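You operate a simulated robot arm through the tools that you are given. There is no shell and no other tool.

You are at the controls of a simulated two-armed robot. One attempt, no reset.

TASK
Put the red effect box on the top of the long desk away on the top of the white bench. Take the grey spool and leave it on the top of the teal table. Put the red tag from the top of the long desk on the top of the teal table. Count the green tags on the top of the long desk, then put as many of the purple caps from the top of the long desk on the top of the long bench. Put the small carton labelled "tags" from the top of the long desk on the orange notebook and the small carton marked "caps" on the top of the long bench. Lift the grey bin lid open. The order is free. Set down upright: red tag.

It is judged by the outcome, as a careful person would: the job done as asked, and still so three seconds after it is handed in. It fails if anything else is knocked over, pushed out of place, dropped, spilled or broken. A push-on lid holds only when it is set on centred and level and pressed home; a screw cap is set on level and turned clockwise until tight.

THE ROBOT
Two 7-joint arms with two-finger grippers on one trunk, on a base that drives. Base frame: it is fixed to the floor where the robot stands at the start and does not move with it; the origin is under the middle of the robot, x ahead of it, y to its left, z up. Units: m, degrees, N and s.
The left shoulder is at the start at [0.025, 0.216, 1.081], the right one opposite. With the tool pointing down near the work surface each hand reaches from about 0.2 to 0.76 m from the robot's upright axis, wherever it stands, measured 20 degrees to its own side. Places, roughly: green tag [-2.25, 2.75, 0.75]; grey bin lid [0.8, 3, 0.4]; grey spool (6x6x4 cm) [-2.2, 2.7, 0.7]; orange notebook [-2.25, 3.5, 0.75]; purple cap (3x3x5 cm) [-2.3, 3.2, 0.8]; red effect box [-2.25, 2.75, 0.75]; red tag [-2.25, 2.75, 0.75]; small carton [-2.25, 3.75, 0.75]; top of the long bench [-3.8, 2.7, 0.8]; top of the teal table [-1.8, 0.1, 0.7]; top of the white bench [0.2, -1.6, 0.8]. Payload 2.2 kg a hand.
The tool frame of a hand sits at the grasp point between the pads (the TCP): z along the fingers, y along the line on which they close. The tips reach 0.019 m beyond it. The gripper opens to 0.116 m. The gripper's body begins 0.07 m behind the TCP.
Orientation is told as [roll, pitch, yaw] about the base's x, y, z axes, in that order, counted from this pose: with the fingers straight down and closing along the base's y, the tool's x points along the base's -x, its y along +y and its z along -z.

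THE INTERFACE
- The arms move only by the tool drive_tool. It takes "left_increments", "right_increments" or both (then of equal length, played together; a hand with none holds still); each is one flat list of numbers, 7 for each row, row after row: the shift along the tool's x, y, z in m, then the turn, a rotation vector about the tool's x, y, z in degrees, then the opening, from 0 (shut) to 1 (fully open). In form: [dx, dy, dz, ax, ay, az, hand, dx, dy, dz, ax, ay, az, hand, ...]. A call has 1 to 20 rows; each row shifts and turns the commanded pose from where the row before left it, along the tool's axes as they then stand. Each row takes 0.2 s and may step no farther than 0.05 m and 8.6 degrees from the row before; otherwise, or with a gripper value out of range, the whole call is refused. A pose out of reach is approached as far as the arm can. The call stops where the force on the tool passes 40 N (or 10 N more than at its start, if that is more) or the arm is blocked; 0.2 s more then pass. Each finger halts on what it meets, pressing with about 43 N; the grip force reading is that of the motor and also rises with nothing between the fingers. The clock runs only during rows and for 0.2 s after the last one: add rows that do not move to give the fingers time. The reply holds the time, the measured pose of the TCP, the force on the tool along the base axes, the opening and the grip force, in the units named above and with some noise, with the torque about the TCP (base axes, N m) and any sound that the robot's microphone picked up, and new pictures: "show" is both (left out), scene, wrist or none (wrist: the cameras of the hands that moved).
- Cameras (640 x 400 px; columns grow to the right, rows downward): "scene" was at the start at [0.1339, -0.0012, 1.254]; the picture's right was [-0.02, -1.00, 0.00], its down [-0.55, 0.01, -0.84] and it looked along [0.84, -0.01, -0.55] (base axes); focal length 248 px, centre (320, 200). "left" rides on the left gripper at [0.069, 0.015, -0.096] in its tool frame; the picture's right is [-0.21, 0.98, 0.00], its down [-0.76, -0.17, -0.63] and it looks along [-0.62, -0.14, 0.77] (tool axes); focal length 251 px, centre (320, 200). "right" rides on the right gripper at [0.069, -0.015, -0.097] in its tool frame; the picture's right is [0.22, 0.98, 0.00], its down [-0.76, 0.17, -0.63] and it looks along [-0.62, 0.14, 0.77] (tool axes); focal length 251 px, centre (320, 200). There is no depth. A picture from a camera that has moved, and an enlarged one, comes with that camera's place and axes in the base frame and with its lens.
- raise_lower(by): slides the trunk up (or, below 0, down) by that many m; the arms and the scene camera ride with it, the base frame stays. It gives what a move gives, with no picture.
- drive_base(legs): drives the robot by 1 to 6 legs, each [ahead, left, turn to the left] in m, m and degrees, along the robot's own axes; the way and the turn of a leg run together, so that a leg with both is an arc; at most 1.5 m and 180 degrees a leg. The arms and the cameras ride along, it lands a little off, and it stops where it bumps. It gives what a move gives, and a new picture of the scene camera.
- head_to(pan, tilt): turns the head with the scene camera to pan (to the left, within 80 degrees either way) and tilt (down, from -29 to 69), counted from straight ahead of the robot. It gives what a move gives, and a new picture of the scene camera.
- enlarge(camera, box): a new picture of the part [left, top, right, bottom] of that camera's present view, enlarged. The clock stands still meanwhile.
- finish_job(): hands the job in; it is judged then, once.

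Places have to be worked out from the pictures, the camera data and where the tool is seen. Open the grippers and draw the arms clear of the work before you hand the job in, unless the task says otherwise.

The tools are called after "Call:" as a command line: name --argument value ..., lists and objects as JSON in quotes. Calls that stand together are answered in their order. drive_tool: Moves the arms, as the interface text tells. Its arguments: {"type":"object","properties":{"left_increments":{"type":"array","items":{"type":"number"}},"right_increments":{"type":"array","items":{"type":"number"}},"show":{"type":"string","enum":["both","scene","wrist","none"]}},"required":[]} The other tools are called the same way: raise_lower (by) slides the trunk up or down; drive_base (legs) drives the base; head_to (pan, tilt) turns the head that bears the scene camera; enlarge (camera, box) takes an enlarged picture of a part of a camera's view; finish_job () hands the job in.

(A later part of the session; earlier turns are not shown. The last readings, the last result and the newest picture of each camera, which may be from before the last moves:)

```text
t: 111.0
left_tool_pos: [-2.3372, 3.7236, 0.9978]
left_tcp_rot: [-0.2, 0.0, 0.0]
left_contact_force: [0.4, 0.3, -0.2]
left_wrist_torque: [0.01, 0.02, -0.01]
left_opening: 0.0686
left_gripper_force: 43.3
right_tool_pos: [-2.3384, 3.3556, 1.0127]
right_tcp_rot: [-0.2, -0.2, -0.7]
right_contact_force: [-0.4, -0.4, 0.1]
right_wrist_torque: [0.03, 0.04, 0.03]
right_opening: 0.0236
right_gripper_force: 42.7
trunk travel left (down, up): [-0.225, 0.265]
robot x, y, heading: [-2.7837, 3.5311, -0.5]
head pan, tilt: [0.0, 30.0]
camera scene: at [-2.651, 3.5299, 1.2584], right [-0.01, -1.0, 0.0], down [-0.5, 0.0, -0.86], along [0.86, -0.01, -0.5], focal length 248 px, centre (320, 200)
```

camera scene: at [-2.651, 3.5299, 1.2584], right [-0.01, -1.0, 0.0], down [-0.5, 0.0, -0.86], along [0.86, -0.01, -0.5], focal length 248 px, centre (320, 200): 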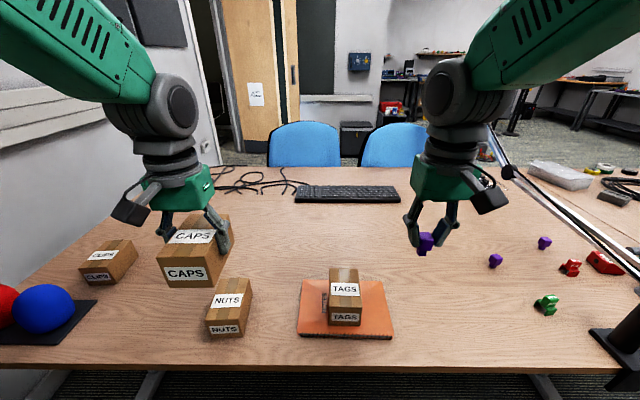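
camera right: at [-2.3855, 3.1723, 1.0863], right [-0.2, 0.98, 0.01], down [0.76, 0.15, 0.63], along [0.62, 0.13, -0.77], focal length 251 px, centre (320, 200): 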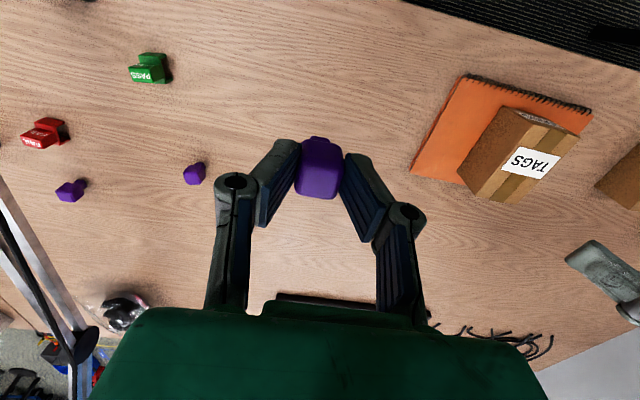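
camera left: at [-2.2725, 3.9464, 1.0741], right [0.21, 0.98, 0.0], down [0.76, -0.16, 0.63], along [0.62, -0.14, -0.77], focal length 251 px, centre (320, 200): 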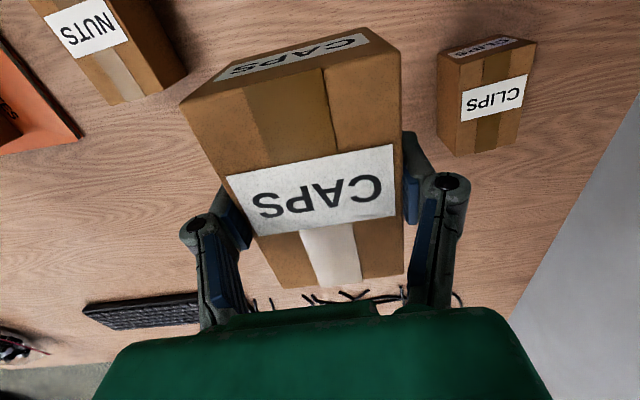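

Everything is held. I back off slightly, shift right, and turn clockwise 180° to face the long bench.

Call:
drive_base --legs '[[-0.1, -0.25, 0], [0, 0, -90], [0, 0, -90]]'

```text
t: 120.6
left_tool_pos: [-3.3361, 3.0806, 0.9958]
left_tcp_rot: [-0.9, -0.1, 179.6]
left_contact_force: [-0.3, -2.2, -0.8]
left_wrist_torque: [0.07, -0.02, -0.02]
left_opening: 0.0685
left_gripper_force: 42.9
right_tool_pos: [-3.3336, 3.4483, 1.0145]
right_tcp_rot: [-0.8, -0.2, 178.8]
right_contact_force: [-0.1, -1.4, 0.3]
right_wrist_torque: [0.12, 0.0, 0.01]
right_opening: 0.0236
right_gripper_force: 43.4
trunk travel left (down, up): [-0.225, 0.265]
robot x, y, heading: [-2.8877, 3.2738, 178.8]
head pan, tilt: [0.0, 30.0]
camera scene: at [-3.0189, 3.2683, 1.2583], right [0.02, 1.0, 0.01], down [0.5, 0.0, -0.86], along [-0.86, 0.02, -0.5], focal length 248 px, centre (320, 200)
```

scene: 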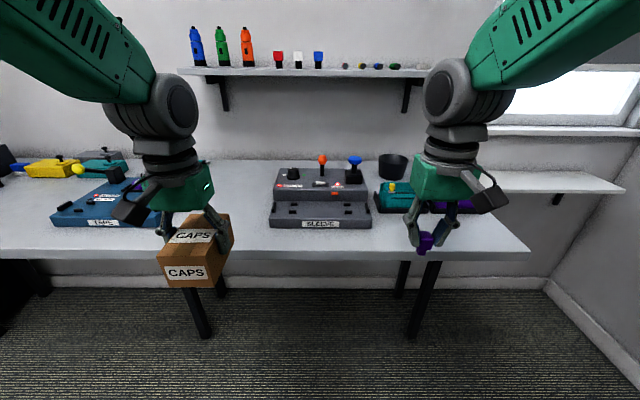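

The bench shows a free gap between the TAPE box (ends y≈2.77) and the SLEEVE box (from y≈3.13), and a free front strip at the right. I drive 0.2 m closer.

Call:
drive_base --legs '[[0.2, 0, 0]]'

Call:
head_to --pan 10 --tilt 45

```text
t: 122.2
left_tool_pos: [-3.5318, 3.0856, 0.9976]
left_tcp_rot: [-0.6, -0.2, 179.6]
left_contact_force: [-0.1, 0.4, -1.3]
left_wrist_torque: [0.0, -0.02, -0.02]
left_opening: 0.0689
left_gripper_force: 43.0
right_tool_pos: [-3.5295, 3.4543, 1.0148]
right_tcp_rot: [-0.4, -0.3, 178.8]
right_contact_force: [0.2, 0.2, -0.4]
right_wrist_torque: [0.02, -0.03, 0.02]
right_opening: 0.0235
right_gripper_force: 43.0
trunk travel left (down, up): [-0.225, 0.265]
robot x, y, heading: [-3.0849, 3.2743, 179.0]
head pan, tilt: [0.0, 30.0]
camera scene: at [-3.2168, 3.2763, 1.2584], right [0.02, 1.0, 0.01], down [0.5, -0.01, -0.86], along [-0.86, 0.02, -0.5], focal length 248 px, centre (320, 200)
```

scene: 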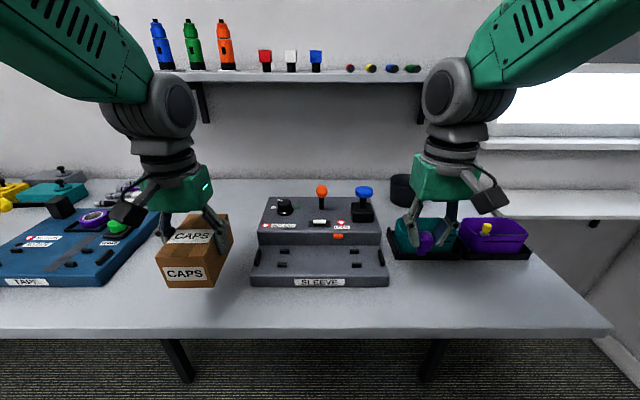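

```text
t: 123.0
left_tool_pos: [-3.5301, 3.088, 1.001]
left_tcp_rot: [-0.3, -0.4, 179.6]
left_contact_force: [0.8, -0.1, -2.2]
left_wrist_torque: [0.01, -0.03, 0.0]
left_opening: 0.0688
left_gripper_force: 43.0
right_tool_pos: [-3.5259, 3.4577, 1.014]
right_tcp_rot: [-0.3, -0.5, 178.8]
right_contact_force: [0.3, 0.7, -0.2]
right_wrist_torque: [0.03, 0.0, -0.02]
right_opening: 0.0239
right_gripper_force: 43.4
trunk travel left (down, up): [-0.225, 0.265]
robot x, y, heading: [-3.085, 3.2795, 178.9]
head pan, tilt: [10.0, 45.0]
camera scene: at [-3.206, 3.2663, 1.2359], right [-0.15, 0.99, 0.0], down [0.7, 0.11, -0.71], along [-0.7, -0.11, -0.71], focal length 248 px, centre (320, 200)
```

scene: 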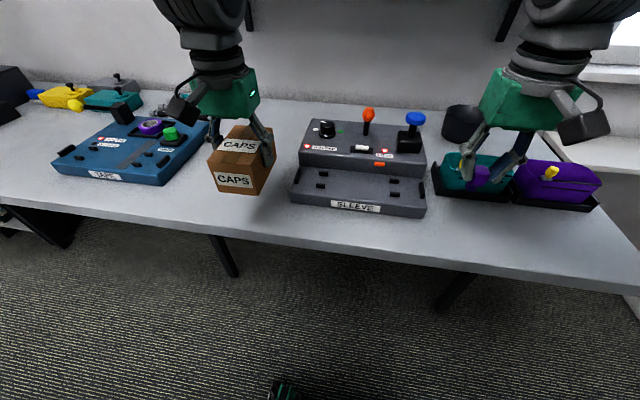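

Gap for the carton is centred at about (-3.66, 2.955), and a free spot for the cap is at about (-3.60, 3.60). I move both hands above those spots.

Call:
drive_tool --left_increments '[-0.026, 0.027, 0, 0, 0, 0, 0, -0.026, 0.027, 0, 0, 0, 0, 0, -0.026, 0.027, 0, 0, 0, 0, 0, -0.026, 0.027, -0.0, 0, 0, 0, 0, -0.026, 0.025, 0.03, 0, 0, 0, 0, 0, 0, 0.04, 0, 0, 0, 0, 0, 0, 0.04, 0, 0, 0, 0, 0, 0, 0, 0, 0, 0, 0]' --right_increments '[-0.015, -0.028, 0, 0, 0, 0, 0, -0.015, -0.028, 0, 0, 0, 0, 0, -0.015, -0.028, 0, 0, 0, 0, 0, -0.016, -0.028, 0, 0, 0, 0, 0, -0.016, -0.028, 0.03, 0, 0, 0, 0, 0, 0, 0.04, 0, 0, 0, 0, 0, 0, 0.04, 0, 0, 0, 0, 0, 0, 0, 0, 0, 0, 0]' --show "both"

```text
t: 124.8
left_tool_pos: [-3.6609, 2.9605, 0.8961]
left_tcp_rot: [-0.2, -0.9, 179.6]
left_contact_force: [0.9, -3.9, 37.4]
left_wrist_torque: [0.0, -0.84, -0.18]
left_opening: 0.0694
left_gripper_force: 42.6
right_tool_pos: [-3.6002, 3.6018, 0.9068]
right_tcp_rot: [-0.1, -0.7, 178.8]
right_contact_force: [-0.1, 0.1, -0.2]
right_wrist_torque: [-0.03, 0.02, 0.01]
right_opening: 0.0239
right_gripper_force: 43.3
trunk travel left (down, up): [-0.225, 0.265]
robot x, y, heading: [-3.0855, 3.2789, 178.9]
head pan, tilt: [10.0, 45.0]
camera scene: at [-3.2023, 3.2706, 1.2369], right [-0.15, 0.99, 0.0], down [0.7, 0.11, -0.71], along [-0.7, -0.11, -0.71], focal length 248 px, centre (320, 200)
camera right: at [-3.5304, 3.6165, 1.0034], right [0.19, -0.98, 0.0], down [-0.75, -0.15, 0.64], along [-0.63, -0.12, -0.77], focal length 251 px, centre (320, 200)
camera left: at [-3.5911, 2.9447, 0.9924], right [-0.22, -0.98, 0.0], down [-0.74, 0.17, 0.65], along [-0.63, 0.14, -0.76], focal length 251 px, centre (320, 200)
```

scene: 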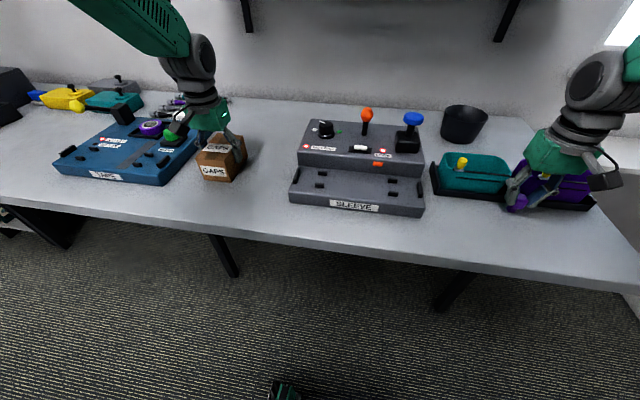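
right: 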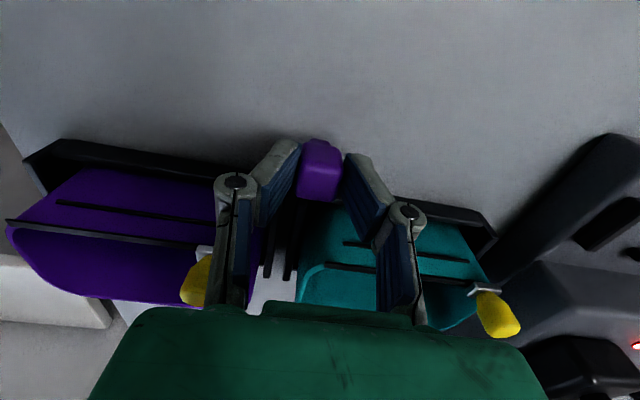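
left: 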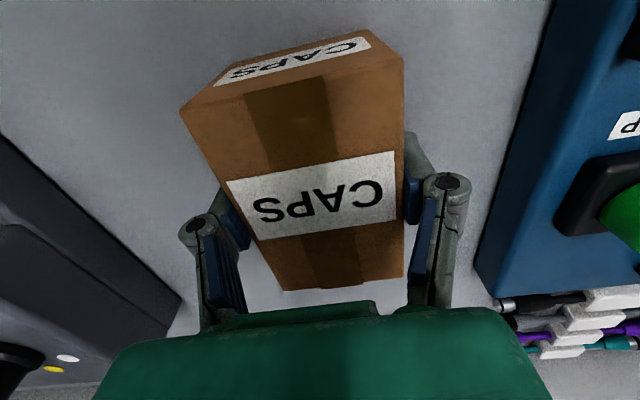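

The left carton has already met the bench (so the bench top is at z≈0.86, higher than listed). I ease up, release the carton and retreat the left hand.

Call:
drive_tool --left_increments '[0, 0, -0.003, 0, 0, 0, 0, 0, 0, 0, 0, 0, 0, 0]' --show "none"

Call:
drive_tool --left_increments '[0, 0, 0, 0, 0, 0, 0.65, 0, 0, 0, 0, 0, 0, 0.8, 0, 0, 0, 0, 0, 0, 0.8, 0, 0, -0.02, 0, 0, 0, 0.8, 0, 0, -0.03, 0, 0, 0, 0.8, 0, 0, -0.04, 0, 0, 0, 0.8, 0, 0, -0.04, 0, 0, 0, 0.8, 0, 0, 0, 0, 0, 0, 0.8]' --show "both"

```text
t: 125.4
left_tool_pos: [-3.6594, 2.9594, 0.8975]
left_tcp_rot: [-0.1, -0.6, 179.6]
left_contact_force: [-2.3, -5.0, 29.7]
left_wrist_torque: [-0.29, 1.36, 0.14]
left_opening: 0.0691
left_gripper_force: 42.9
right_tool_pos: [-3.6005, 3.6024, 0.9069]
right_tcp_rot: [-0.2, -0.5, 178.7]
right_contact_force: [0.0, 0.0, -0.2]
right_wrist_torque: [-0.01, -0.01, -0.03]
right_opening: 0.0238
right_gripper_force: 42.7
trunk travel left (down, up): [-0.225, 0.265]
robot x, y, heading: [-3.0859, 3.2803, 178.9]
head pan, tilt: [10.0, 45.0]
```

```text
t: 127.2
left_tool_pos: [-3.6614, 2.9582, 1.0229]
left_tcp_rot: [-0.2, -0.3, 179.6]
left_contact_force: [0.0, -1.0, 0.1]
left_wrist_torque: [-0.01, 0.0, -0.01]
left_opening: 0.0924
left_gripper_force: 0.1
right_tool_pos: [-3.6026, 3.601, 0.9055]
right_tcp_rot: [-0.3, -0.5, 178.8]
right_contact_force: [-0.3, -0.6, -1.2]
right_wrist_torque: [-0.01, 0.04, 0.0]
right_opening: 0.0237
right_gripper_force: 42.9
trunk travel left (down, up): [-0.225, 0.265]
robot x, y, heading: [-3.0814, 3.2794, 178.6]
head pan, tilt: [10.0, 45.0]
camera scene: at [-3.2079, 3.2685, 1.2356], right [-0.15, 0.99, 0.0], down [0.7, 0.11, -0.7], along [-0.69, -0.11, -0.71], focal length 248 px, centre (320, 200)
camera left: at [-3.5928, 2.942, 1.1192], right [-0.22, -0.98, 0.0], down [-0.75, 0.17, 0.64], along [-0.62, 0.14, -0.77], focal length 251 px, centre (320, 200)
```

scene: 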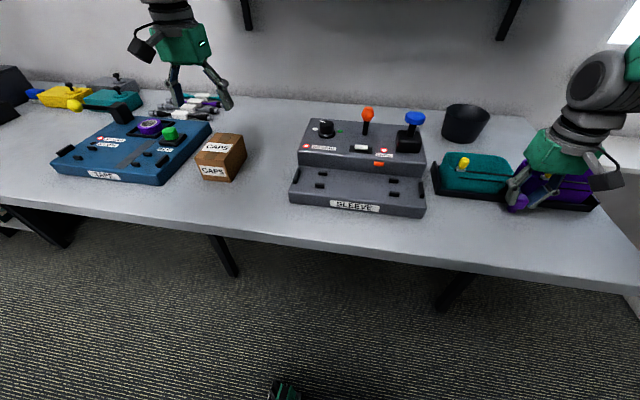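
left: 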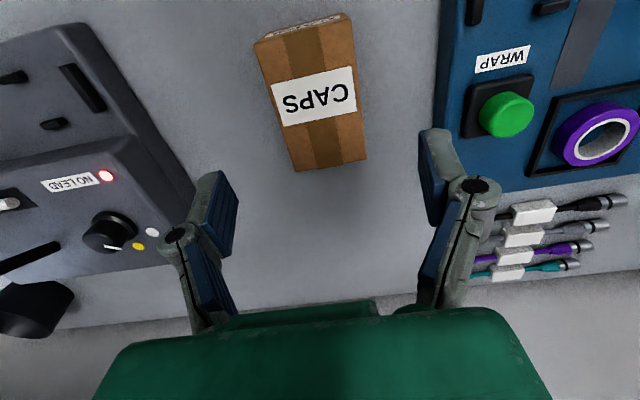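

CAPS carton stands on the bench. The tray edge is only ~2 cm beyond the cap, so I move the right hand 3 cm back toward me and lower the cap gently.

Call:
drive_tool --right_increments '[0.015, 0, 0, 0, 0, 0, 0, 0.015, 0, 0, 0, 0, 0, 0, 0, 0, 0.004, 0, 0, 0, 0, 0, 0, 0.003, 0, 0, 0, 0, 0, 0, 0, 0, 0, 0, 0]' --show "wrist"

Call:
drive_tool --right_increments '[0, 0, 0.002, 0, 0, 0, 0, 0, 0, 0, 0, 0, 0, 0]' --show "none"

```text
t: 128.4
left_tool_pos: [-3.6614, 2.9567, 1.0235]
left_tcp_rot: [-0.3, -0.3, 179.5]
left_contact_force: [0.4, -1.2, -0.1]
left_wrist_torque: [-0.02, -0.05, 0.02]
left_opening: 0.0929
left_gripper_force: 0.0
right_tool_pos: [-3.5709, 3.6012, 0.8991]
right_tcp_rot: [-0.3, -0.5, 178.8]
right_contact_force: [0.1, -0.2, -0.7]
right_wrist_torque: [0.02, 0.0, 0.01]
right_opening: 0.0238
right_gripper_force: 43.3
trunk travel left (down, up): [-0.225, 0.265]
robot x, y, heading: [-3.0814, 3.2839, 179.0]
head pan, tilt: [10.0, 45.0]
camera right: at [-3.5024, 3.6146, 0.9954], right [0.19, -0.98, -0.01], down [-0.75, -0.15, 0.64], along [-0.63, -0.12, -0.77], focal length 251 px, centre (320, 200)
```

right: 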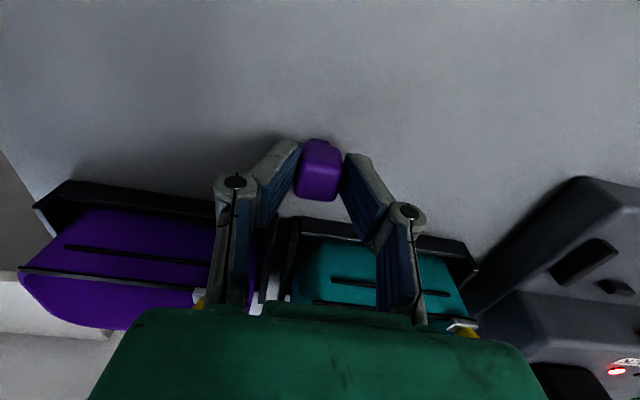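

```text
t: 129.0
left_tool_pos: [-3.6607, 2.9572, 1.0232]
left_tcp_rot: [-0.3, -0.3, 179.6]
left_contact_force: [-0.2, 0.5, -0.8]
left_wrist_torque: [-0.03, -0.02, 0.0]
left_opening: 0.093
left_gripper_force: 0.0
right_tool_pos: [-3.5708, 3.6008, 0.8983]
right_tcp_rot: [-0.3, -0.6, 178.8]
right_contact_force: [-0.2, 1.0, 8.8]
right_wrist_torque: [0.07, 0.02, -0.02]
right_opening: 0.0236
right_gripper_force: 43.0
trunk travel left (down, up): [-0.225, 0.265]
robot x, y, heading: [-3.0836, 3.279, 179.1]
head pan, tilt: [10.0, 45.0]
```

The cap touches the bench (8.8 N). I open the fingers gently and lift away.

Call:
drive_tool --right_increments '[0, 0, 0, 0, 0, 0, 0.25, 0, 0, 0, 0, 0, 0, 0.4, 0, 0, 0, 0, 0, 0, 0.6, 0, 0, 0, 0, 0, 0, 0.6, 0, 0, -0.02, 0, 0, 0, 0.6, 0, 0, -0.03, 0, 0, 0, 0.6, 0, 0, -0.04, 0, 0, 0, 0.6, 0, 0, -0.04, 0, 0, 0, 0.6, 0, 0, 0, 0, 0, 0, 1]' --show "both"

```text
t: 131.0
left_tool_pos: [-3.6622, 2.9559, 1.0235]
left_tcp_rot: [-0.3, -0.4, 179.7]
left_contact_force: [1.1, -0.9, 0.4]
left_wrist_torque: [0.01, -0.03, 0.0]
left_opening: 0.0927
left_gripper_force: 0.0
right_tool_pos: [-3.5715, 3.6011, 1.0262]
right_tcp_rot: [-0.4, -0.3, 178.9]
right_contact_force: [0.0, 0.2, -0.2]
right_wrist_torque: [-0.01, -0.03, -0.02]
right_opening: 0.1158
right_gripper_force: 0.0
trunk travel left (down, up): [-0.225, 0.265]
robot x, y, heading: [-3.0833, 3.2778, 178.8]
head pan, tilt: [10.0, 45.0]
camera scene: at [-3.2075, 3.2681, 1.2356], right [-0.15, 0.99, 0.0], down [0.7, 0.11, -0.7], along [-0.7, -0.11, -0.71], focal length 248 px, centre (320, 200)
camera right: at [-3.502, 3.6146, 1.1236], right [0.19, -0.98, -0.01], down [-0.76, -0.15, 0.64], along [-0.63, -0.12, -0.77], focal length 251 px, centre (320, 200)
```

scene: 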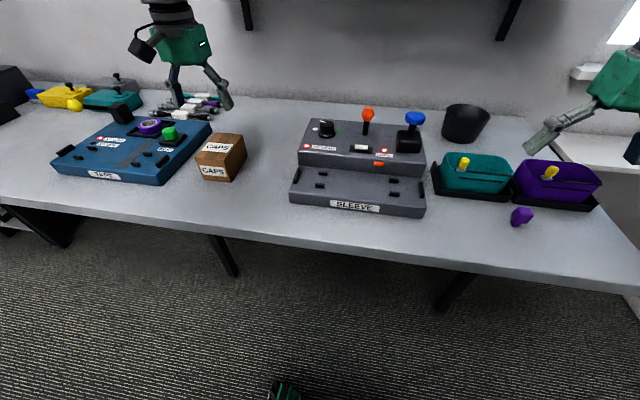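
right: 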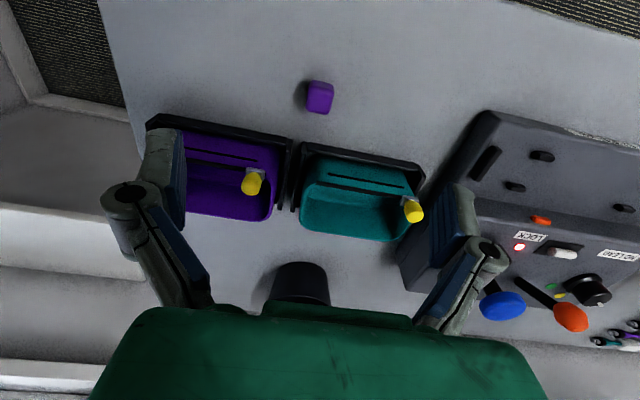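

Both are on the long bench: CAPS carton and the first purple cap. I draw the left hand back, then back off and turn around to the desk for the second cap.

Call:
drive_tool --left_increments '[0.03, 0, -0.02, 0, 0, 0, 1, 0.035, 0, -0.02, 0, 0, 0, 1, 0.035, -0.01, -0.01, 0, 0, 0, 1, 0.03, -0.02, -0.01, 0, 0, 0, 1, 0, -0.03, 0, 0, 0, 0, 1, 0, -0.03, 0, 0, 0, 0, 1, 0, 0, 0, 0, 0, 0, 1]' --right_increments '[0.01, 0.02, -0.02, 0, 0, 0, 1, 0.01, 0.025, -0.02, 0, 0, 0, 1, 0.01, 0.025, -0.01, 0, 0, 0, 1, 0, 0.025, -0.01, 0, 0, 0, 1, 0, 0.025, 0, 0, 0, 0, 1, 0, 0.02, 0, 0, 0, 0, 1, 0, 0, 0, 0, 0, 0, 1]' --show "none"

Call:
drive_base --legs '[[-0.18, 0, 0], [0, 0, 90], [0, 0, 90]]'

```text
t: 132.6
left_tool_pos: [-3.5293, 3.0476, 1.0831]
left_tcp_rot: [-0.3, -0.4, 179.6]
left_contact_force: [-0.2, -0.2, -0.5]
left_wrist_torque: [0.02, -0.03, -0.03]
left_opening: 0.116
left_gripper_force: 0.0
right_tool_pos: [-3.5423, 3.4586, 1.0873]
right_tcp_rot: [-0.2, -0.5, 178.8]
right_contact_force: [0.8, -0.6, -0.3]
right_wrist_torque: [0.01, 0.02, 0.03]
right_opening: 0.1161
right_gripper_force: 0.0
trunk travel left (down, up): [-0.225, 0.265]
robot x, y, heading: [-3.0816, 3.2802, 178.7]
head pan, tilt: [10.0, 45.0]
```

```text
t: 141.7
left_tool_pos: [-2.4564, 3.5092, 1.0826]
left_tcp_rot: [-0.4, -0.3, -0.5]
left_contact_force: [-1.6, 0.1, 0.4]
left_wrist_torque: [-0.02, 0.01, -0.01]
left_opening: 0.1159
left_gripper_force: 0.0
right_tool_pos: [-2.4448, 3.0962, 1.0863]
right_tcp_rot: [-0.3, -0.6, -1.3]
right_contact_force: [-0.1, -0.7, 0.4]
right_wrist_torque: [-0.01, 0.03, -0.02]
right_opening: 0.1163
right_gripper_force: 0.0
trunk travel left (down, up): [-0.225, 0.265]
robot x, y, heading: [-2.9051, 3.2804, -1.2]
head pan, tilt: [10.0, 45.0]
camera scene: at [-2.7777, 3.2887, 1.2359], right [0.15, -0.99, 0.0], down [-0.7, -0.11, -0.7], along [0.7, 0.11, -0.71], focal length 248 px, centre (320, 200)
```

scene: 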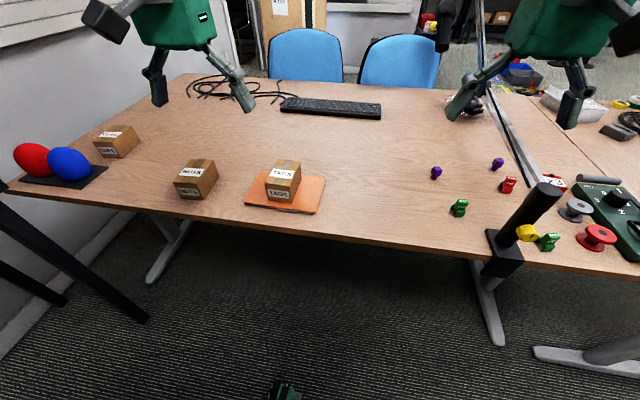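

Back at the desk. I strafe right to about y=2.82 (hands at z≈1.08 pass above the post) and then close in.

Call:
drive_base --legs '[[0, -0.46, 1], [0.1, 0, 0]]'

Call:
head_to --pan 0 --tilt 45

Call:
enlarge --camera "scene" --box '[200, 80, 440, 230]'

```text
t: 145.2
left_tool_pos: [-2.3693, 3.066, 1.0817]
left_tcp_rot: [-0.4, -0.3, 0.6]
left_contact_force: [-0.5, -0.6, -0.8]
left_wrist_torque: [-0.02, 0.04, 0.01]
left_opening: 0.116
left_gripper_force: 0.0
right_tool_pos: [-2.3495, 2.6535, 1.0882]
right_tcp_rot: [-0.4, -0.6, -0.2]
right_contact_force: [-0.3, 0.5, 0.0]
right_wrist_torque: [0.0, 0.03, 0.01]
right_opening: 0.1162
right_gripper_force: 0.1
trunk travel left (down, up): [-0.225, 0.265]
robot x, y, heading: [-2.8077, 2.8233, -0.5]
head pan, tilt: [10.0, 45.0]
camera scene: at [-2.6843, 2.8354, 1.2359], right [0.17, -0.99, 0.0], down [-0.7, -0.12, -0.7], along [0.69, 0.12, -0.71], focal length 248 px, centre (320, 200)
```

scene: 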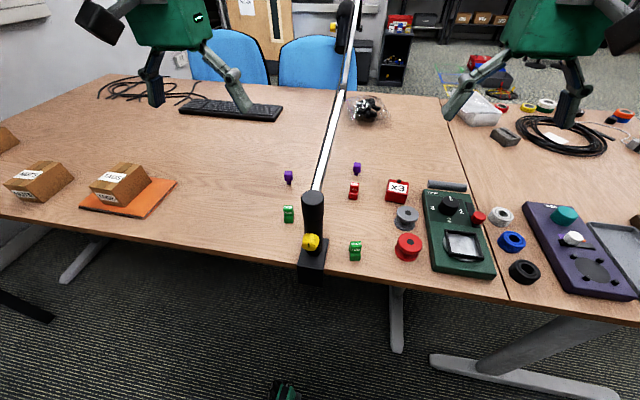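

```text
t: 145.9
left_tool_pos: [-2.3708, 3.0585, 1.0843]
left_tcp_rot: [0.0, -0.6, 0.5]
left_contact_force: [-0.4, -0.3, -0.1]
left_wrist_torque: [0.05, -0.01, -0.01]
left_opening: 0.1157
left_gripper_force: 0.0
right_tool_pos: [-2.3503, 2.6458, 1.0879]
right_tcp_rot: [-0.1, -0.8, -0.3]
right_contact_force: [-0.4, -0.8, 0.1]
right_wrist_torque: [0.03, 0.03, -0.02]
right_opening: 0.1162
right_gripper_force: 0.0
trunk travel left (down, up): [-0.225, 0.265]
robot x, y, heading: [-2.8088, 2.8213, -0.2]
head pan, tilt: [0.0, 45.0]
camera scene: at [-2.6832, 2.8118, 1.2358], right [0.0, -1.0, -0.01], down [-0.71, 0.01, -0.7], along [0.7, 0.0, -0.71], focal length 248 px, centre (320, 200)
```

scene: 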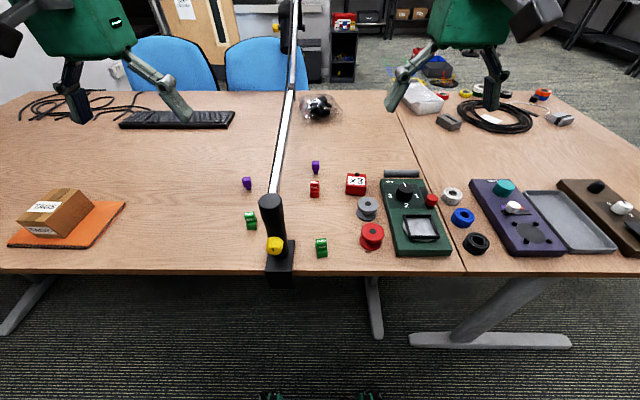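

```text
2.67 times, centred on (320, 155) of scene
camera zoom: at [-2.6832, 2.8118, 1.2358], right [0.0, -1.0, -0.01], down [-0.71, 0.01, -0.7], along [0.7, 0.0, -0.71], focal length 661 px, centre (320, 320)
```

zoom: 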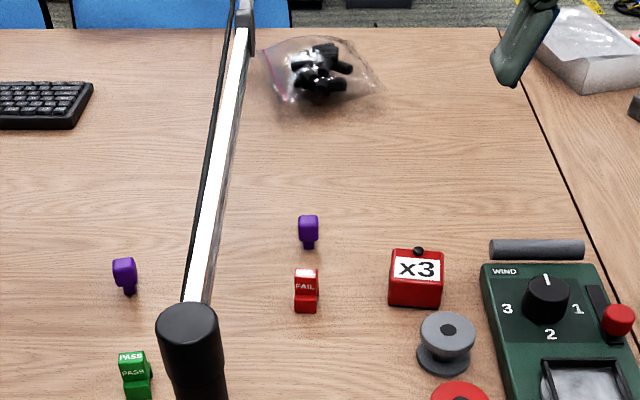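

Clear view: boom runs along y≈2.89; cap C at about (-2.146, 3.02), red tag (-2.168, 2.826), grey spool (-2.24, 2.687), red box (-2.152, 2.709). The left hand goes over cap C with fingers partly closed to stay clear of the boom.

Call:
drive_tool --left_increments '[-0.02, -0.004, 0.01, 0, 0.5, 0, 0.8, -0.037, -0.007, 0.02, 0, 0, 0, 0.7, -0.04, -0.008, 0.025, 0, 0, 0, 0.7, -0.04, -0.008, 0.025, 0, 0, 0, 0.7, -0.04, -0.008, 0.025, 0, 0, 0, 0.7, -0.03, -0.006, 0.025, 0, 0, 0, 0.7, -0.015, -0.003, 0.01, 0, 0, 0, 0.7, 0, 0, 0, 0, 0, 0, 0.7, 0, 0, 0, 0, 0, 0, 0.7]' --show "both"

```text
t: 147.9
left_tool_pos: [-2.1476, 3.0291, 0.9429]
left_tcp_rot: [-0.7, -0.1, 0.6]
left_contact_force: [0.2, -0.2, 0.2]
left_wrist_torque: [-0.02, 0.02, 0.01]
left_opening: 0.081
left_gripper_force: 0.1
right_tool_pos: [-2.3513, 2.6595, 1.0905]
right_tcp_rot: [-0.8, -0.7, -0.2]
right_contact_force: [0.8, 0.9, 0.1]
right_wrist_torque: [-0.03, -0.01, -0.03]
right_opening: 0.116
right_gripper_force: 0.0
trunk travel left (down, up): [-0.225, 0.265]
robot x, y, heading: [-2.8039, 2.8199, -0.1]
head pan, tilt: [0.0, 45.0]
camera scene: at [-2.6819, 2.8288, 1.2357], right [0.0, -1.0, 0.0], down [-0.71, 0.0, -0.7], along [0.7, -0.01, -0.71], focal length 248 px, centre (320, 200)
camera left: at [-2.2174, 3.0463, 1.0393], right [0.2, 0.98, -0.01], down [0.76, -0.15, 0.63], along [0.62, -0.14, -0.77], focal length 251 px, centre (320, 200)
```

scene: 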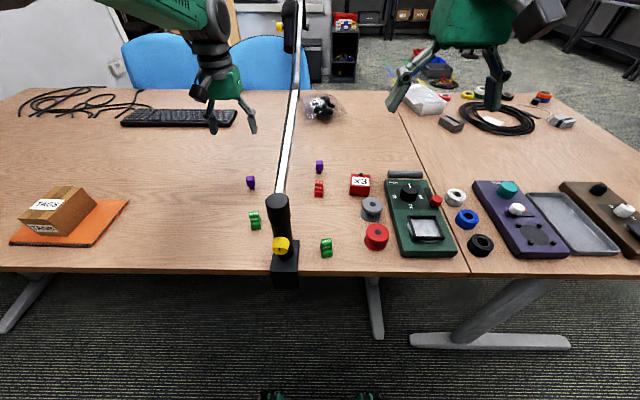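
left: 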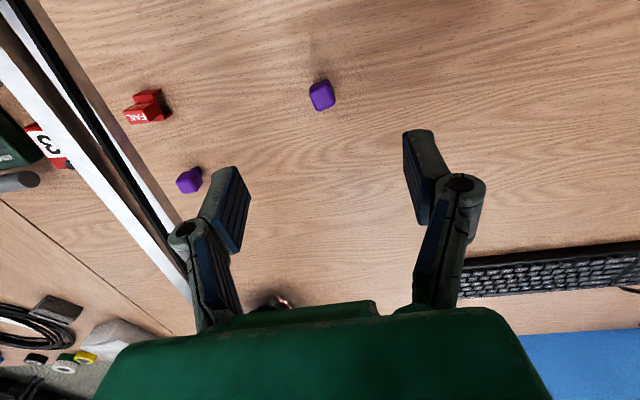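

The cap is right under the left hand (5 mm ahead); boom is at y≈2.90, z≈0.91, 12 cm off. I descend slowly.

Call:
drive_tool --left_increments '[0, 0, 0, 0, 0, 0, 0.7, -0.003, 0, 0.025, 0, 0, 0, 0.7, -0.003, 0, 0.03, 0, 0, 0, 0.7, 0, 0, 0.03, 0, 0, 0, 0.7, 0, 0, 0.02, 0, 0, 0, 0.7, 0, 0, 0, 0, 0, 0, 0.7, 0, 0, 0, 0, 0, 0, 0.7, 0, 0, 0, 0, 0, 0, 0.7]' --show "wrist"

```text
t: 149.8
left_tool_pos: [-2.1423, 3.0225, 0.8393]
left_tcp_rot: [-0.5, 0.0, 0.6]
left_contact_force: [0.1, 0.0, 0.9]
left_wrist_torque: [-0.01, 0.0, 0.0]
left_opening: 0.0813
left_gripper_force: 0.1
right_tool_pos: [-2.3517, 2.655, 1.0896]
right_tcp_rot: [-0.5, -0.6, -0.2]
right_contact_force: [0.3, 0.1, 0.2]
right_wrist_torque: [0.0, 0.0, 0.03]
right_opening: 0.1158
right_gripper_force: 0.0
trunk travel left (down, up): [-0.225, 0.265]
robot x, y, heading: [-2.8099, 2.8232, -0.4]
head pan, tilt: [0.0, 45.0]
camera left: at [-2.2117, 3.0404, 0.9361], right [0.2, 0.98, -0.01], down [0.76, -0.15, 0.63], along [0.62, -0.14, -0.77], focal length 251 px, centre (320, 200)
```

left: 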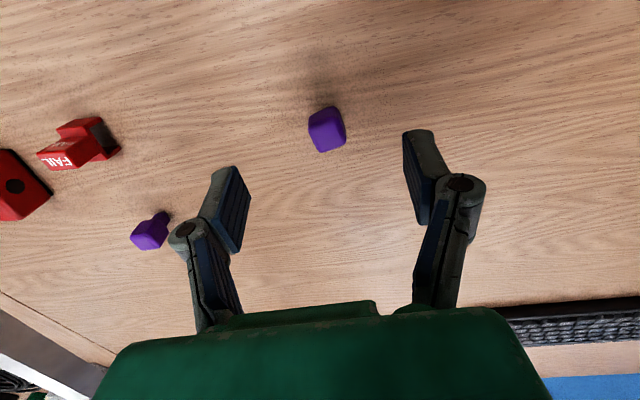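

Call:
drive_tool --left_increments '[0, 0.002, 0.02, 0, 0, 0, 0.7, 0, 0.002, 0.025, 0, 0, 0, 0.7, 0, 0, 0.02, 0, 0, 0, 0.7, 0, 0, 0, 0, 0, 0, 0.7, 0, 0, 0, 0, 0, 0, 0, 0, 0, 0, 0, 0, 0, 0, 0, 0, 0, 0, 0, 0, 0]' --show "wrist"

```text
t: 151.3
left_tool_pos: [-2.141, 3.0264, 0.7752]
left_tcp_rot: [-0.5, 0.0, 0.7]
left_contact_force: [-0.1, 0.3, 0.0]
left_wrist_torque: [0.01, 0.01, 0.0]
left_opening: 0.0238
left_gripper_force: 43.0
right_tool_pos: [-2.3517, 2.655, 1.0881]
right_tcp_rot: [-0.5, -0.7, -0.2]
right_contact_force: [0.1, -0.3, 0.0]
right_wrist_torque: [-0.01, 0.0, -0.01]
right_opening: 0.116
right_gripper_force: 0.0
trunk travel left (down, up): [-0.225, 0.265]
robot x, y, heading: [-2.8151, 2.8226, -0.5]
head pan, tilt: [0.0, 45.0]
camera left: at [-2.2112, 3.043, 0.8711], right [0.2, 0.98, -0.01], down [0.76, -0.15, 0.63], along [0.62, -0.14, -0.77], focal length 251 px, centre (320, 200)
```

left: 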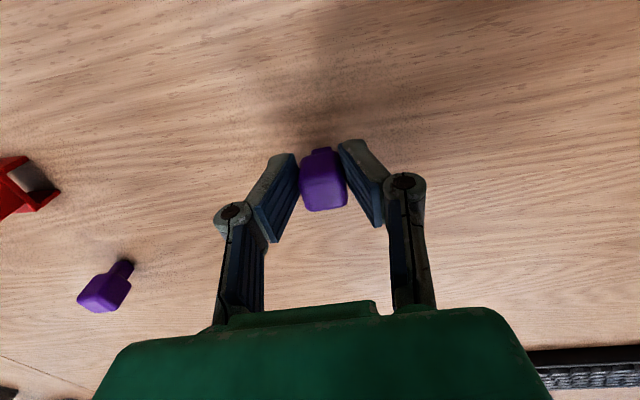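

Cap C is held. I lift it straight up clear of the boom and draw it back a little.

Call:
drive_tool --left_increments '[0, 0, -0.02, 0, 0, 0, 0, 0, 0, -0.035, 0, 0, 0, 0, 0, 0.002, -0.04, 0, 0, 0, 0, 0, 0.003, -0.04, 0, 0, 0, 0, 0, 0.003, -0.04, 0, 0, 0, 0, 0.01, 0.003, -0.04, 0, 0, 0, 0, 0.03, 0.003, -0.03, 0, 0, 0, 0, 0.035, 0.003, -0.02, 0, 0, 0, 0, 0.035, 0.003, 0, 0, 0, 0, 0, 0.035, 0.003, 0, 0, 0, 0, 0, 0.025, 0, 0, 0, 0, 0, 0, 0, 0, 0, 0, 0, 0, 0]' --show "wrist"

```text
t: 153.9
left_tool_pos: [-2.3115, 3.0501, 1.0388]
left_tcp_rot: [-0.4, 0.0, 0.6]
left_contact_force: [0.6, -0.2, -0.3]
left_wrist_torque: [-0.02, -0.02, -0.01]
left_opening: 0.0237
left_gripper_force: 43.5
right_tool_pos: [-2.351, 2.6544, 1.0884]
right_tcp_rot: [-0.5, -0.7, -0.3]
right_contact_force: [0.1, -0.9, 0.1]
right_wrist_torque: [0.0, 0.0, -0.03]
right_opening: 0.1161
right_gripper_force: 0.1
trunk travel left (down, up): [-0.225, 0.265]
robot x, y, heading: [-2.8091, 2.8216, -0.1]
head pan, tilt: [0.0, 45.0]
camera left: at [-2.3821, 3.0665, 1.1356], right [0.2, 0.98, -0.01], down [0.76, -0.15, 0.63], along [0.62, -0.14, -0.77], focal length 251 px, centre (320, 200)
```

left: 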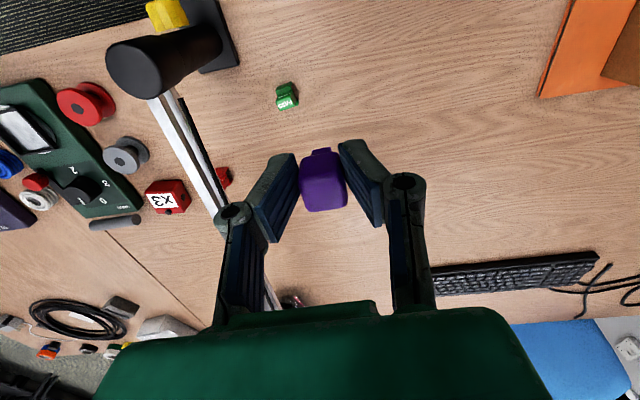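

Cap is clear. Now a close look at the red tag's shape and orientation from the head camera.

Call:
enlarge --camera "scene" --box '[280, 160, 360, 210]'

Call:
enlarge --camera "right" --box '[0, 0, 640, 400]'

```text
8.00 times, centred on (320, 185) of scene
camera zoom: at [-2.6826, 2.8227, 1.2357], right [0.0, -1.0, 0.0], down [-0.71, 0.0, -0.7], along [0.7, 0.0, -0.71], focal length 1982 px, centre (320, 320)
```

zoom: 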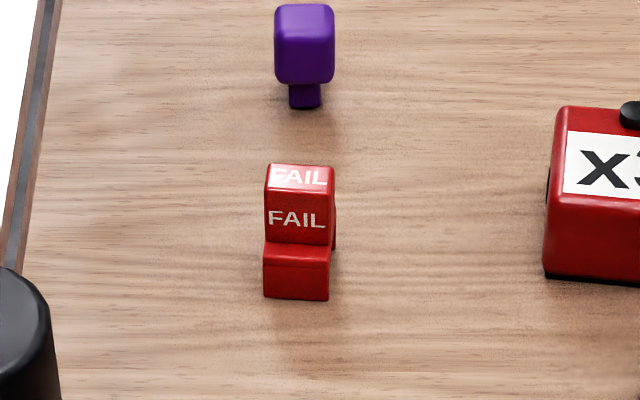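

```text
1.00 times, centred on (320, 200) of right (not enlarged: the box is as wide or as high as the picture)
camera zoom: at [-2.4223, 2.641, 1.1849], right [-0.21, 0.98, -0.01], down [0.75, 0.17, 0.64], along [0.63, 0.13, -0.77], focal length 251 px, centre (320, 200)
```

zoom: 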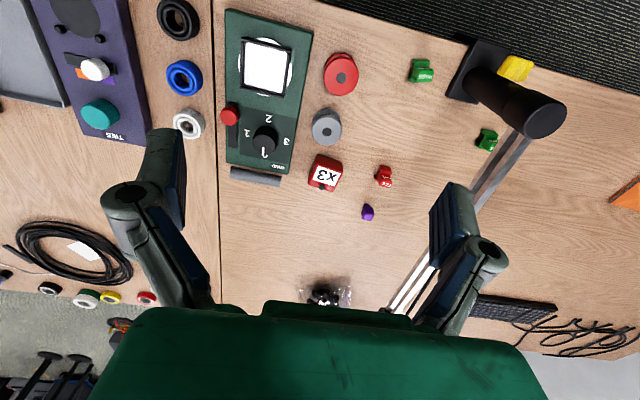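

The tag is hemmed in by the boom (y≈2.90) and by the red box on the other side, so I take the red box first with the right hand. I move the right hand above it for a look.

Call:
drive_tool --right_increments '[-0.02, 0.006, 0.02, 0, 0.6, 0, 0.75, -0.035, 0.01, 0.03, 0, 0, 0, 0.75, -0.035, 0.01, 0.03, 0, 0, 0, 0.75, -0.035, 0.01, 0.03, 0, 0, 0, 0.75, -0.035, 0.01, 0.03, 0, 0, 0, 0.75, -0.03, 0.01, 0.02, 0, 0, 0, 0.75, -0.01, 0.004, 0.01, 0, 0, 0, 0.75, 0, 0, 0, 0, 0, 0, 0.75, 0, 0, 0, 0, 0, 0, 0.75]' --show "both"

```text
t: 155.9
left_tool_pos: [-2.3125, 3.05, 1.0389]
left_tcp_rot: [-0.5, 0.0, 0.6]
left_contact_force: [-0.8, 0.0, -0.6]
left_wrist_torque: [0.02, 0.02, 0.05]
left_opening: 0.0238
left_gripper_force: 42.8
right_tool_pos: [-2.1505, 2.7121, 0.9181]
right_tcp_rot: [-0.5, -0.2, -0.2]
right_contact_force: [-1.0, 0.3, 1.1]
right_wrist_torque: [0.03, 0.0, 0.01]
right_opening: 0.0868
right_gripper_force: 0.1
trunk travel left (down, up): [-0.225, 0.265]
robot x, y, heading: [-2.8088, 2.8266, 0.1]
head pan, tilt: [0.0, 45.0]
camera scene: at [-2.6816, 2.8232, 1.2357], right [0.0, -1.0, 0.0], down [-0.71, 0.0, -0.7], along [0.7, 0.0, -0.71], focal length 248 px, centre (320, 200)
camera right: at [-2.2212, 2.6992, 1.0156], right [-0.21, 0.98, -0.01], down [0.76, 0.17, 0.63], along [0.62, 0.13, -0.77], focal length 251 px, centre (320, 200)
```

scene: 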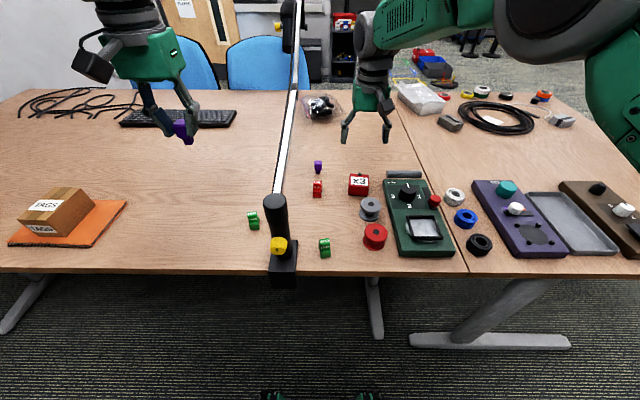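
right: 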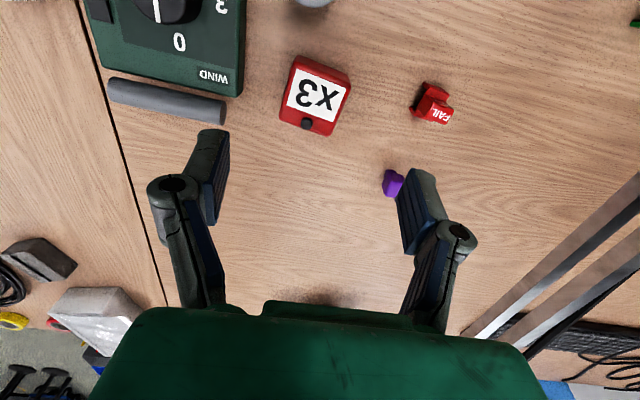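

The box (≈0.055×0.05) is centred; pedal edge is ~4 cm to its right. I bias the hand 5 mm to +y, align, and lower partway.

Call:
drive_tool --right_increments '[0, 0.002, 0.025, 0, 0, 2, 0.75, 0, 0.002, 0.03, 0, 0, 0, 0.75, 0, 0, 0.025, 0, 0, 0, 0.75, 0, 0, 0, 0, 0, 0, 0.75, 0, 0, 0, 0, 0, 0, 0.75]' --show "wrist"

```text
t: 157.2
left_tool_pos: [-2.3134, 3.0509, 1.0388]
left_tcp_rot: [-0.5, 0.0, 0.6]
left_contact_force: [0.3, -0.2, -0.7]
left_wrist_torque: [0.0, 0.01, -0.03]
left_opening: 0.0238
left_gripper_force: 43.4
right_tool_pos: [-2.1504, 2.717, 0.8383]
right_tcp_rot: [-0.6, -0.1, -2.2]
right_contact_force: [-0.5, -0.2, -0.5]
right_wrist_torque: [0.02, 0.01, -0.01]
right_opening: 0.087
right_gripper_force: 0.0
trunk travel left (down, up): [-0.225, 0.265]
robot x, y, heading: [-2.8071, 2.8213, -0.1]
head pan, tilt: [0.0, 45.0]
camera right: at [-2.2204, 2.7049, 0.935], right [-0.18, 0.98, -0.01], down [0.76, 0.14, 0.63], along [0.62, 0.1, -0.77], focal length 251 px, centre (320, 200)
```

right: 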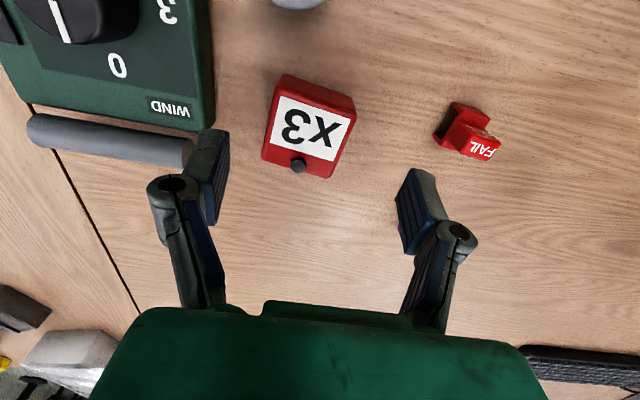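

Call:
enlarge --camera "right" --box '[200, 40, 440, 190]'

```text
2.67 times, centred on (320, 115) of right
camera zoom: at [-2.2204, 2.7049, 0.935], right [-0.18, 0.98, -0.01], down [0.76, 0.14, 0.63], along [0.62, 0.1, -0.77], focal length 670 px, centre (320, 427)
```

zoom: 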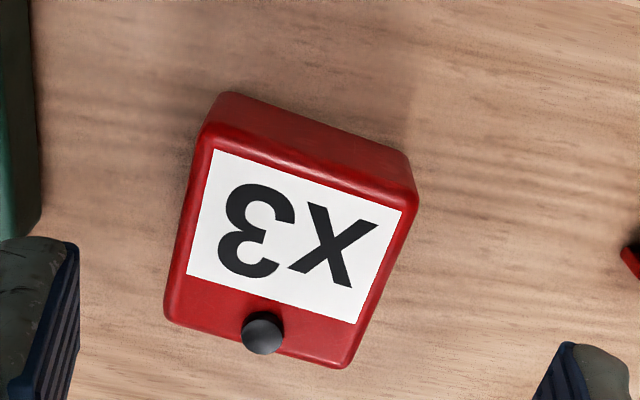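

The box is turned about 4° more; I correct and go down to grasp height.

Call:
drive_tool --right_increments '[0.002, -0.001, 0.02, 0, 0, 4, 0.75, 0.002, -0.002, 0.025, 0, 0, 0, 0.75, 0, 0, 0.018, 0, 0, 0, 0.75, 0, 0, 0, 0, 0, 0, 0.75, 0, 0, 0, 0, 0, 0, 0.75]' --show "both"

```text
t: 158.3
left_tool_pos: [-2.3124, 3.0499, 1.038]
left_tcp_rot: [-0.4, -0.1, 0.6]
left_contact_force: [0.0, 0.0, 0.0]
left_wrist_torque: [-0.04, 0.0, 0.0]
left_opening: 0.0239
left_gripper_force: 43.3
right_tool_pos: [-2.154, 2.7134, 0.7758]
right_tcp_rot: [-0.5, -0.2, -6.3]
right_contact_force: [-0.3, 0.4, -0.1]
right_wrist_torque: [-0.01, 0.02, -0.01]
right_opening: 0.0871
right_gripper_force: 0.1
trunk travel left (down, up): [-0.225, 0.265]
robot x, y, heading: [-2.8083, 2.8216, -0.3]
head pan, tilt: [0.0, 45.0]
camera scene: at [-2.6816, 2.8232, 1.2357], right [0.0, -1.0, 0.0], down [-0.71, 0.0, -0.7], along [0.7, 0.0, -0.71], focal length 248 px, centre (320, 200)
camera right: at [-2.2255, 2.7069, 0.8723], right [-0.11, 0.99, -0.01], down [0.77, 0.09, 0.63], along [0.63, 0.06, -0.77], focal length 251 px, centre (320, 200)
```

scene: 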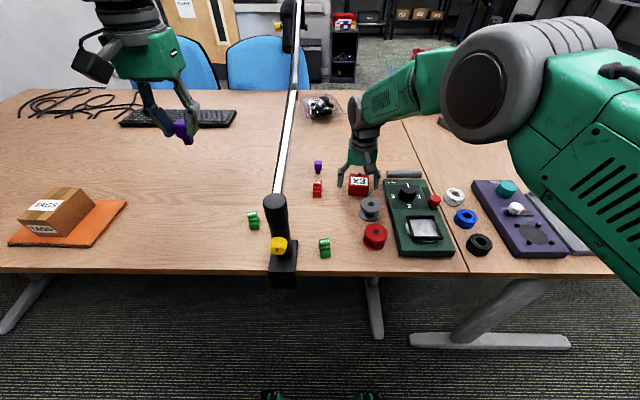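
right: 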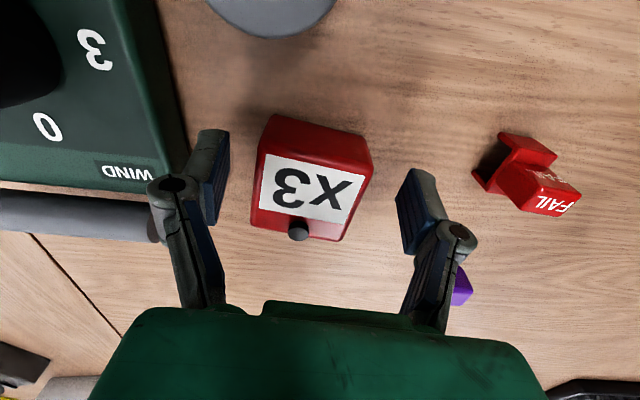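

Fingers are clear on both sides and no contact is felt. Closing on the red box.

Call:
drive_tool --right_increments '[0, 0, 0, 0, 0, 0, 0.4, 0, 0, 0, 0, 0, 0, 0.2, 0, 0, 0, 0, 0, 0, 0, 0, 0, 0, 0, 0, 0, 0]' --show "wrist"

```text
t: 159.3
left_tool_pos: [-2.3129, 3.0506, 1.0388]
left_tcp_rot: [-0.5, -0.1, 0.6]
left_contact_force: [0.2, 0.9, 0.0]
left_wrist_torque: [0.02, -0.02, 0.01]
left_opening: 0.0237
left_gripper_force: 43.2
right_tool_pos: [-2.1547, 2.7136, 0.7766]
right_tcp_rot: [-0.6, -0.2, -6.1]
right_contact_force: [0.7, -1.2, 1.1]
right_wrist_torque: [-0.03, -0.16, -0.06]
right_opening: 0.0575
right_gripper_force: 42.9
trunk travel left (down, up): [-0.225, 0.265]
robot x, y, heading: [-2.8111, 2.8229, -0.1]
head pan, tilt: [0.0, 45.0]
camera right: at [-2.2256, 2.7067, 0.8725], right [-0.11, 0.99, -0.01], down [0.77, 0.09, 0.63], along [0.63, 0.06, -0.77], focal length 251 px, centre (320, 200)
```

right: 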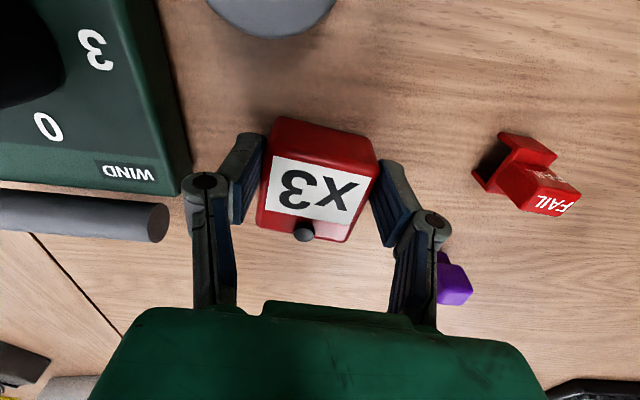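

Red box gripped (0.0575). Lifting straight up, then drawing it back toward the robot.

Call:
drive_tool --right_increments '[0, 0, -0.02, 0, 0, 0, 0, 0, 0, -0.035, 0, 0, 0, 0, 0, 0, -0.04, 0, 0, 0, 0, 0, 0, -0.04, 0, 0, 0, 0, 0, 0, -0.04, 0, 0, 0, 0, 0.02, -0.005, -0.04, 0, 0, 0, 0, 0.03, -0.01, -0.03, 0, 0, 0, 0, 0.035, -0.015, -0.02, 0, 0, 0, 0, 0.035, -0.015, 0, 0, 0, 0, 0, 0.035, -0.015, 0, 0, 0, 0, 0, 0.02, -0.01, 0, 0, 0, 0, 0, 0, 0, 0, 0, 0, 0, 0]' --show "both"

```text
t: 161.9
left_tool_pos: [-2.3124, 3.049, 1.0397]
left_tcp_rot: [-0.5, 0.0, 0.5]
left_contact_force: [0.1, 0.7, -0.3]
left_wrist_torque: [-0.02, 0.0, 0.01]
left_opening: 0.0236
left_gripper_force: 42.9
right_tool_pos: [-2.3361, 2.6627, 1.0405]
right_tcp_rot: [-0.5, -0.1, -6.2]
right_contact_force: [0.7, -0.8, -1.3]
right_wrist_torque: [0.0, 0.03, 0.01]
right_opening: 0.0575
right_gripper_force: 42.6
trunk travel left (down, up): [-0.225, 0.265]
robot x, y, heading: [-2.8104, 2.8241, -0.1]
head pan, tilt: [0.0, 45.0]
camera scene: at [-2.6824, 2.8227, 1.2357], right [0.0, -1.0, 0.0], down [-0.71, 0.0, -0.7], along [0.7, 0.0, -0.71], focal length 248 px, centre (320, 200)
camera right: at [-2.4072, 2.6575, 1.1373], right [-0.11, 0.99, -0.01], down [0.77, 0.09, 0.63], along [0.63, 0.06, -0.77], focal length 251 px, centre (320, 200)
```

scene: 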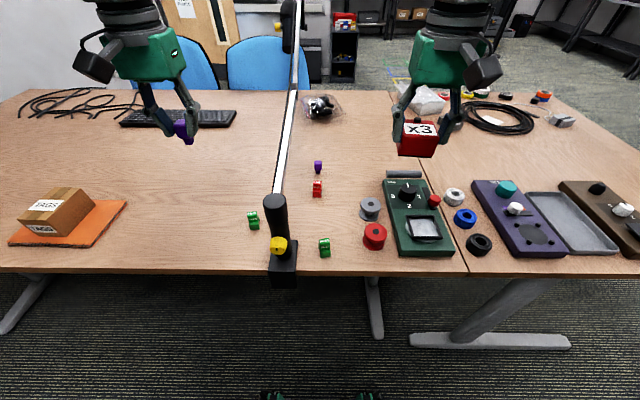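
right: 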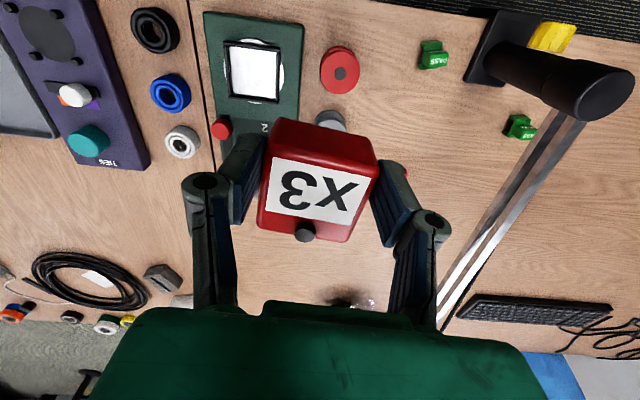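

Both items are up and clear at z≈1.04. I back off, turn clockwise to the long bench and shift to y≈3.25.

Call:
drive_base --legs '[[-0.12, 0, 0], [0, 0, -90], [0, 0, -90], [0, -0.43, 0]]'

```text
t: 173.0
left_tool_pos: [-3.4237, 3.019, 1.0384]
left_tcp_rot: [-0.4, 0.0, -179.5]
left_contact_force: [0.7, 0.7, -0.5]
left_wrist_torque: [0.03, 0.0, 0.0]
left_opening: 0.0236
left_gripper_force: 43.0
right_tool_pos: [-3.3995, 3.4063, 1.0411]
right_tcp_rot: [-0.6, -0.2, 173.6]
right_contact_force: [0.0, 0.2, -2.4]
right_wrist_torque: [0.01, 0.0, -0.01]
right_opening: 0.0573
right_gripper_force: 43.2
trunk travel left (down, up): [-0.225, 0.265]
robot x, y, heading: [-2.9267, 3.249, 179.7]
head pan, tilt: [0.0, 45.0]
camera scene: at [-3.0503, 3.2493, 1.2358], right [0.01, 1.0, 0.0], down [0.71, 0.0, -0.7], along [-0.7, 0.0, -0.71], focal length 248 px, centre (320, 200)
```

scene: 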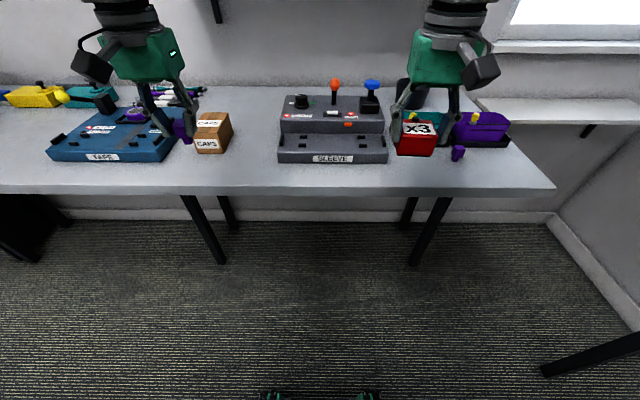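

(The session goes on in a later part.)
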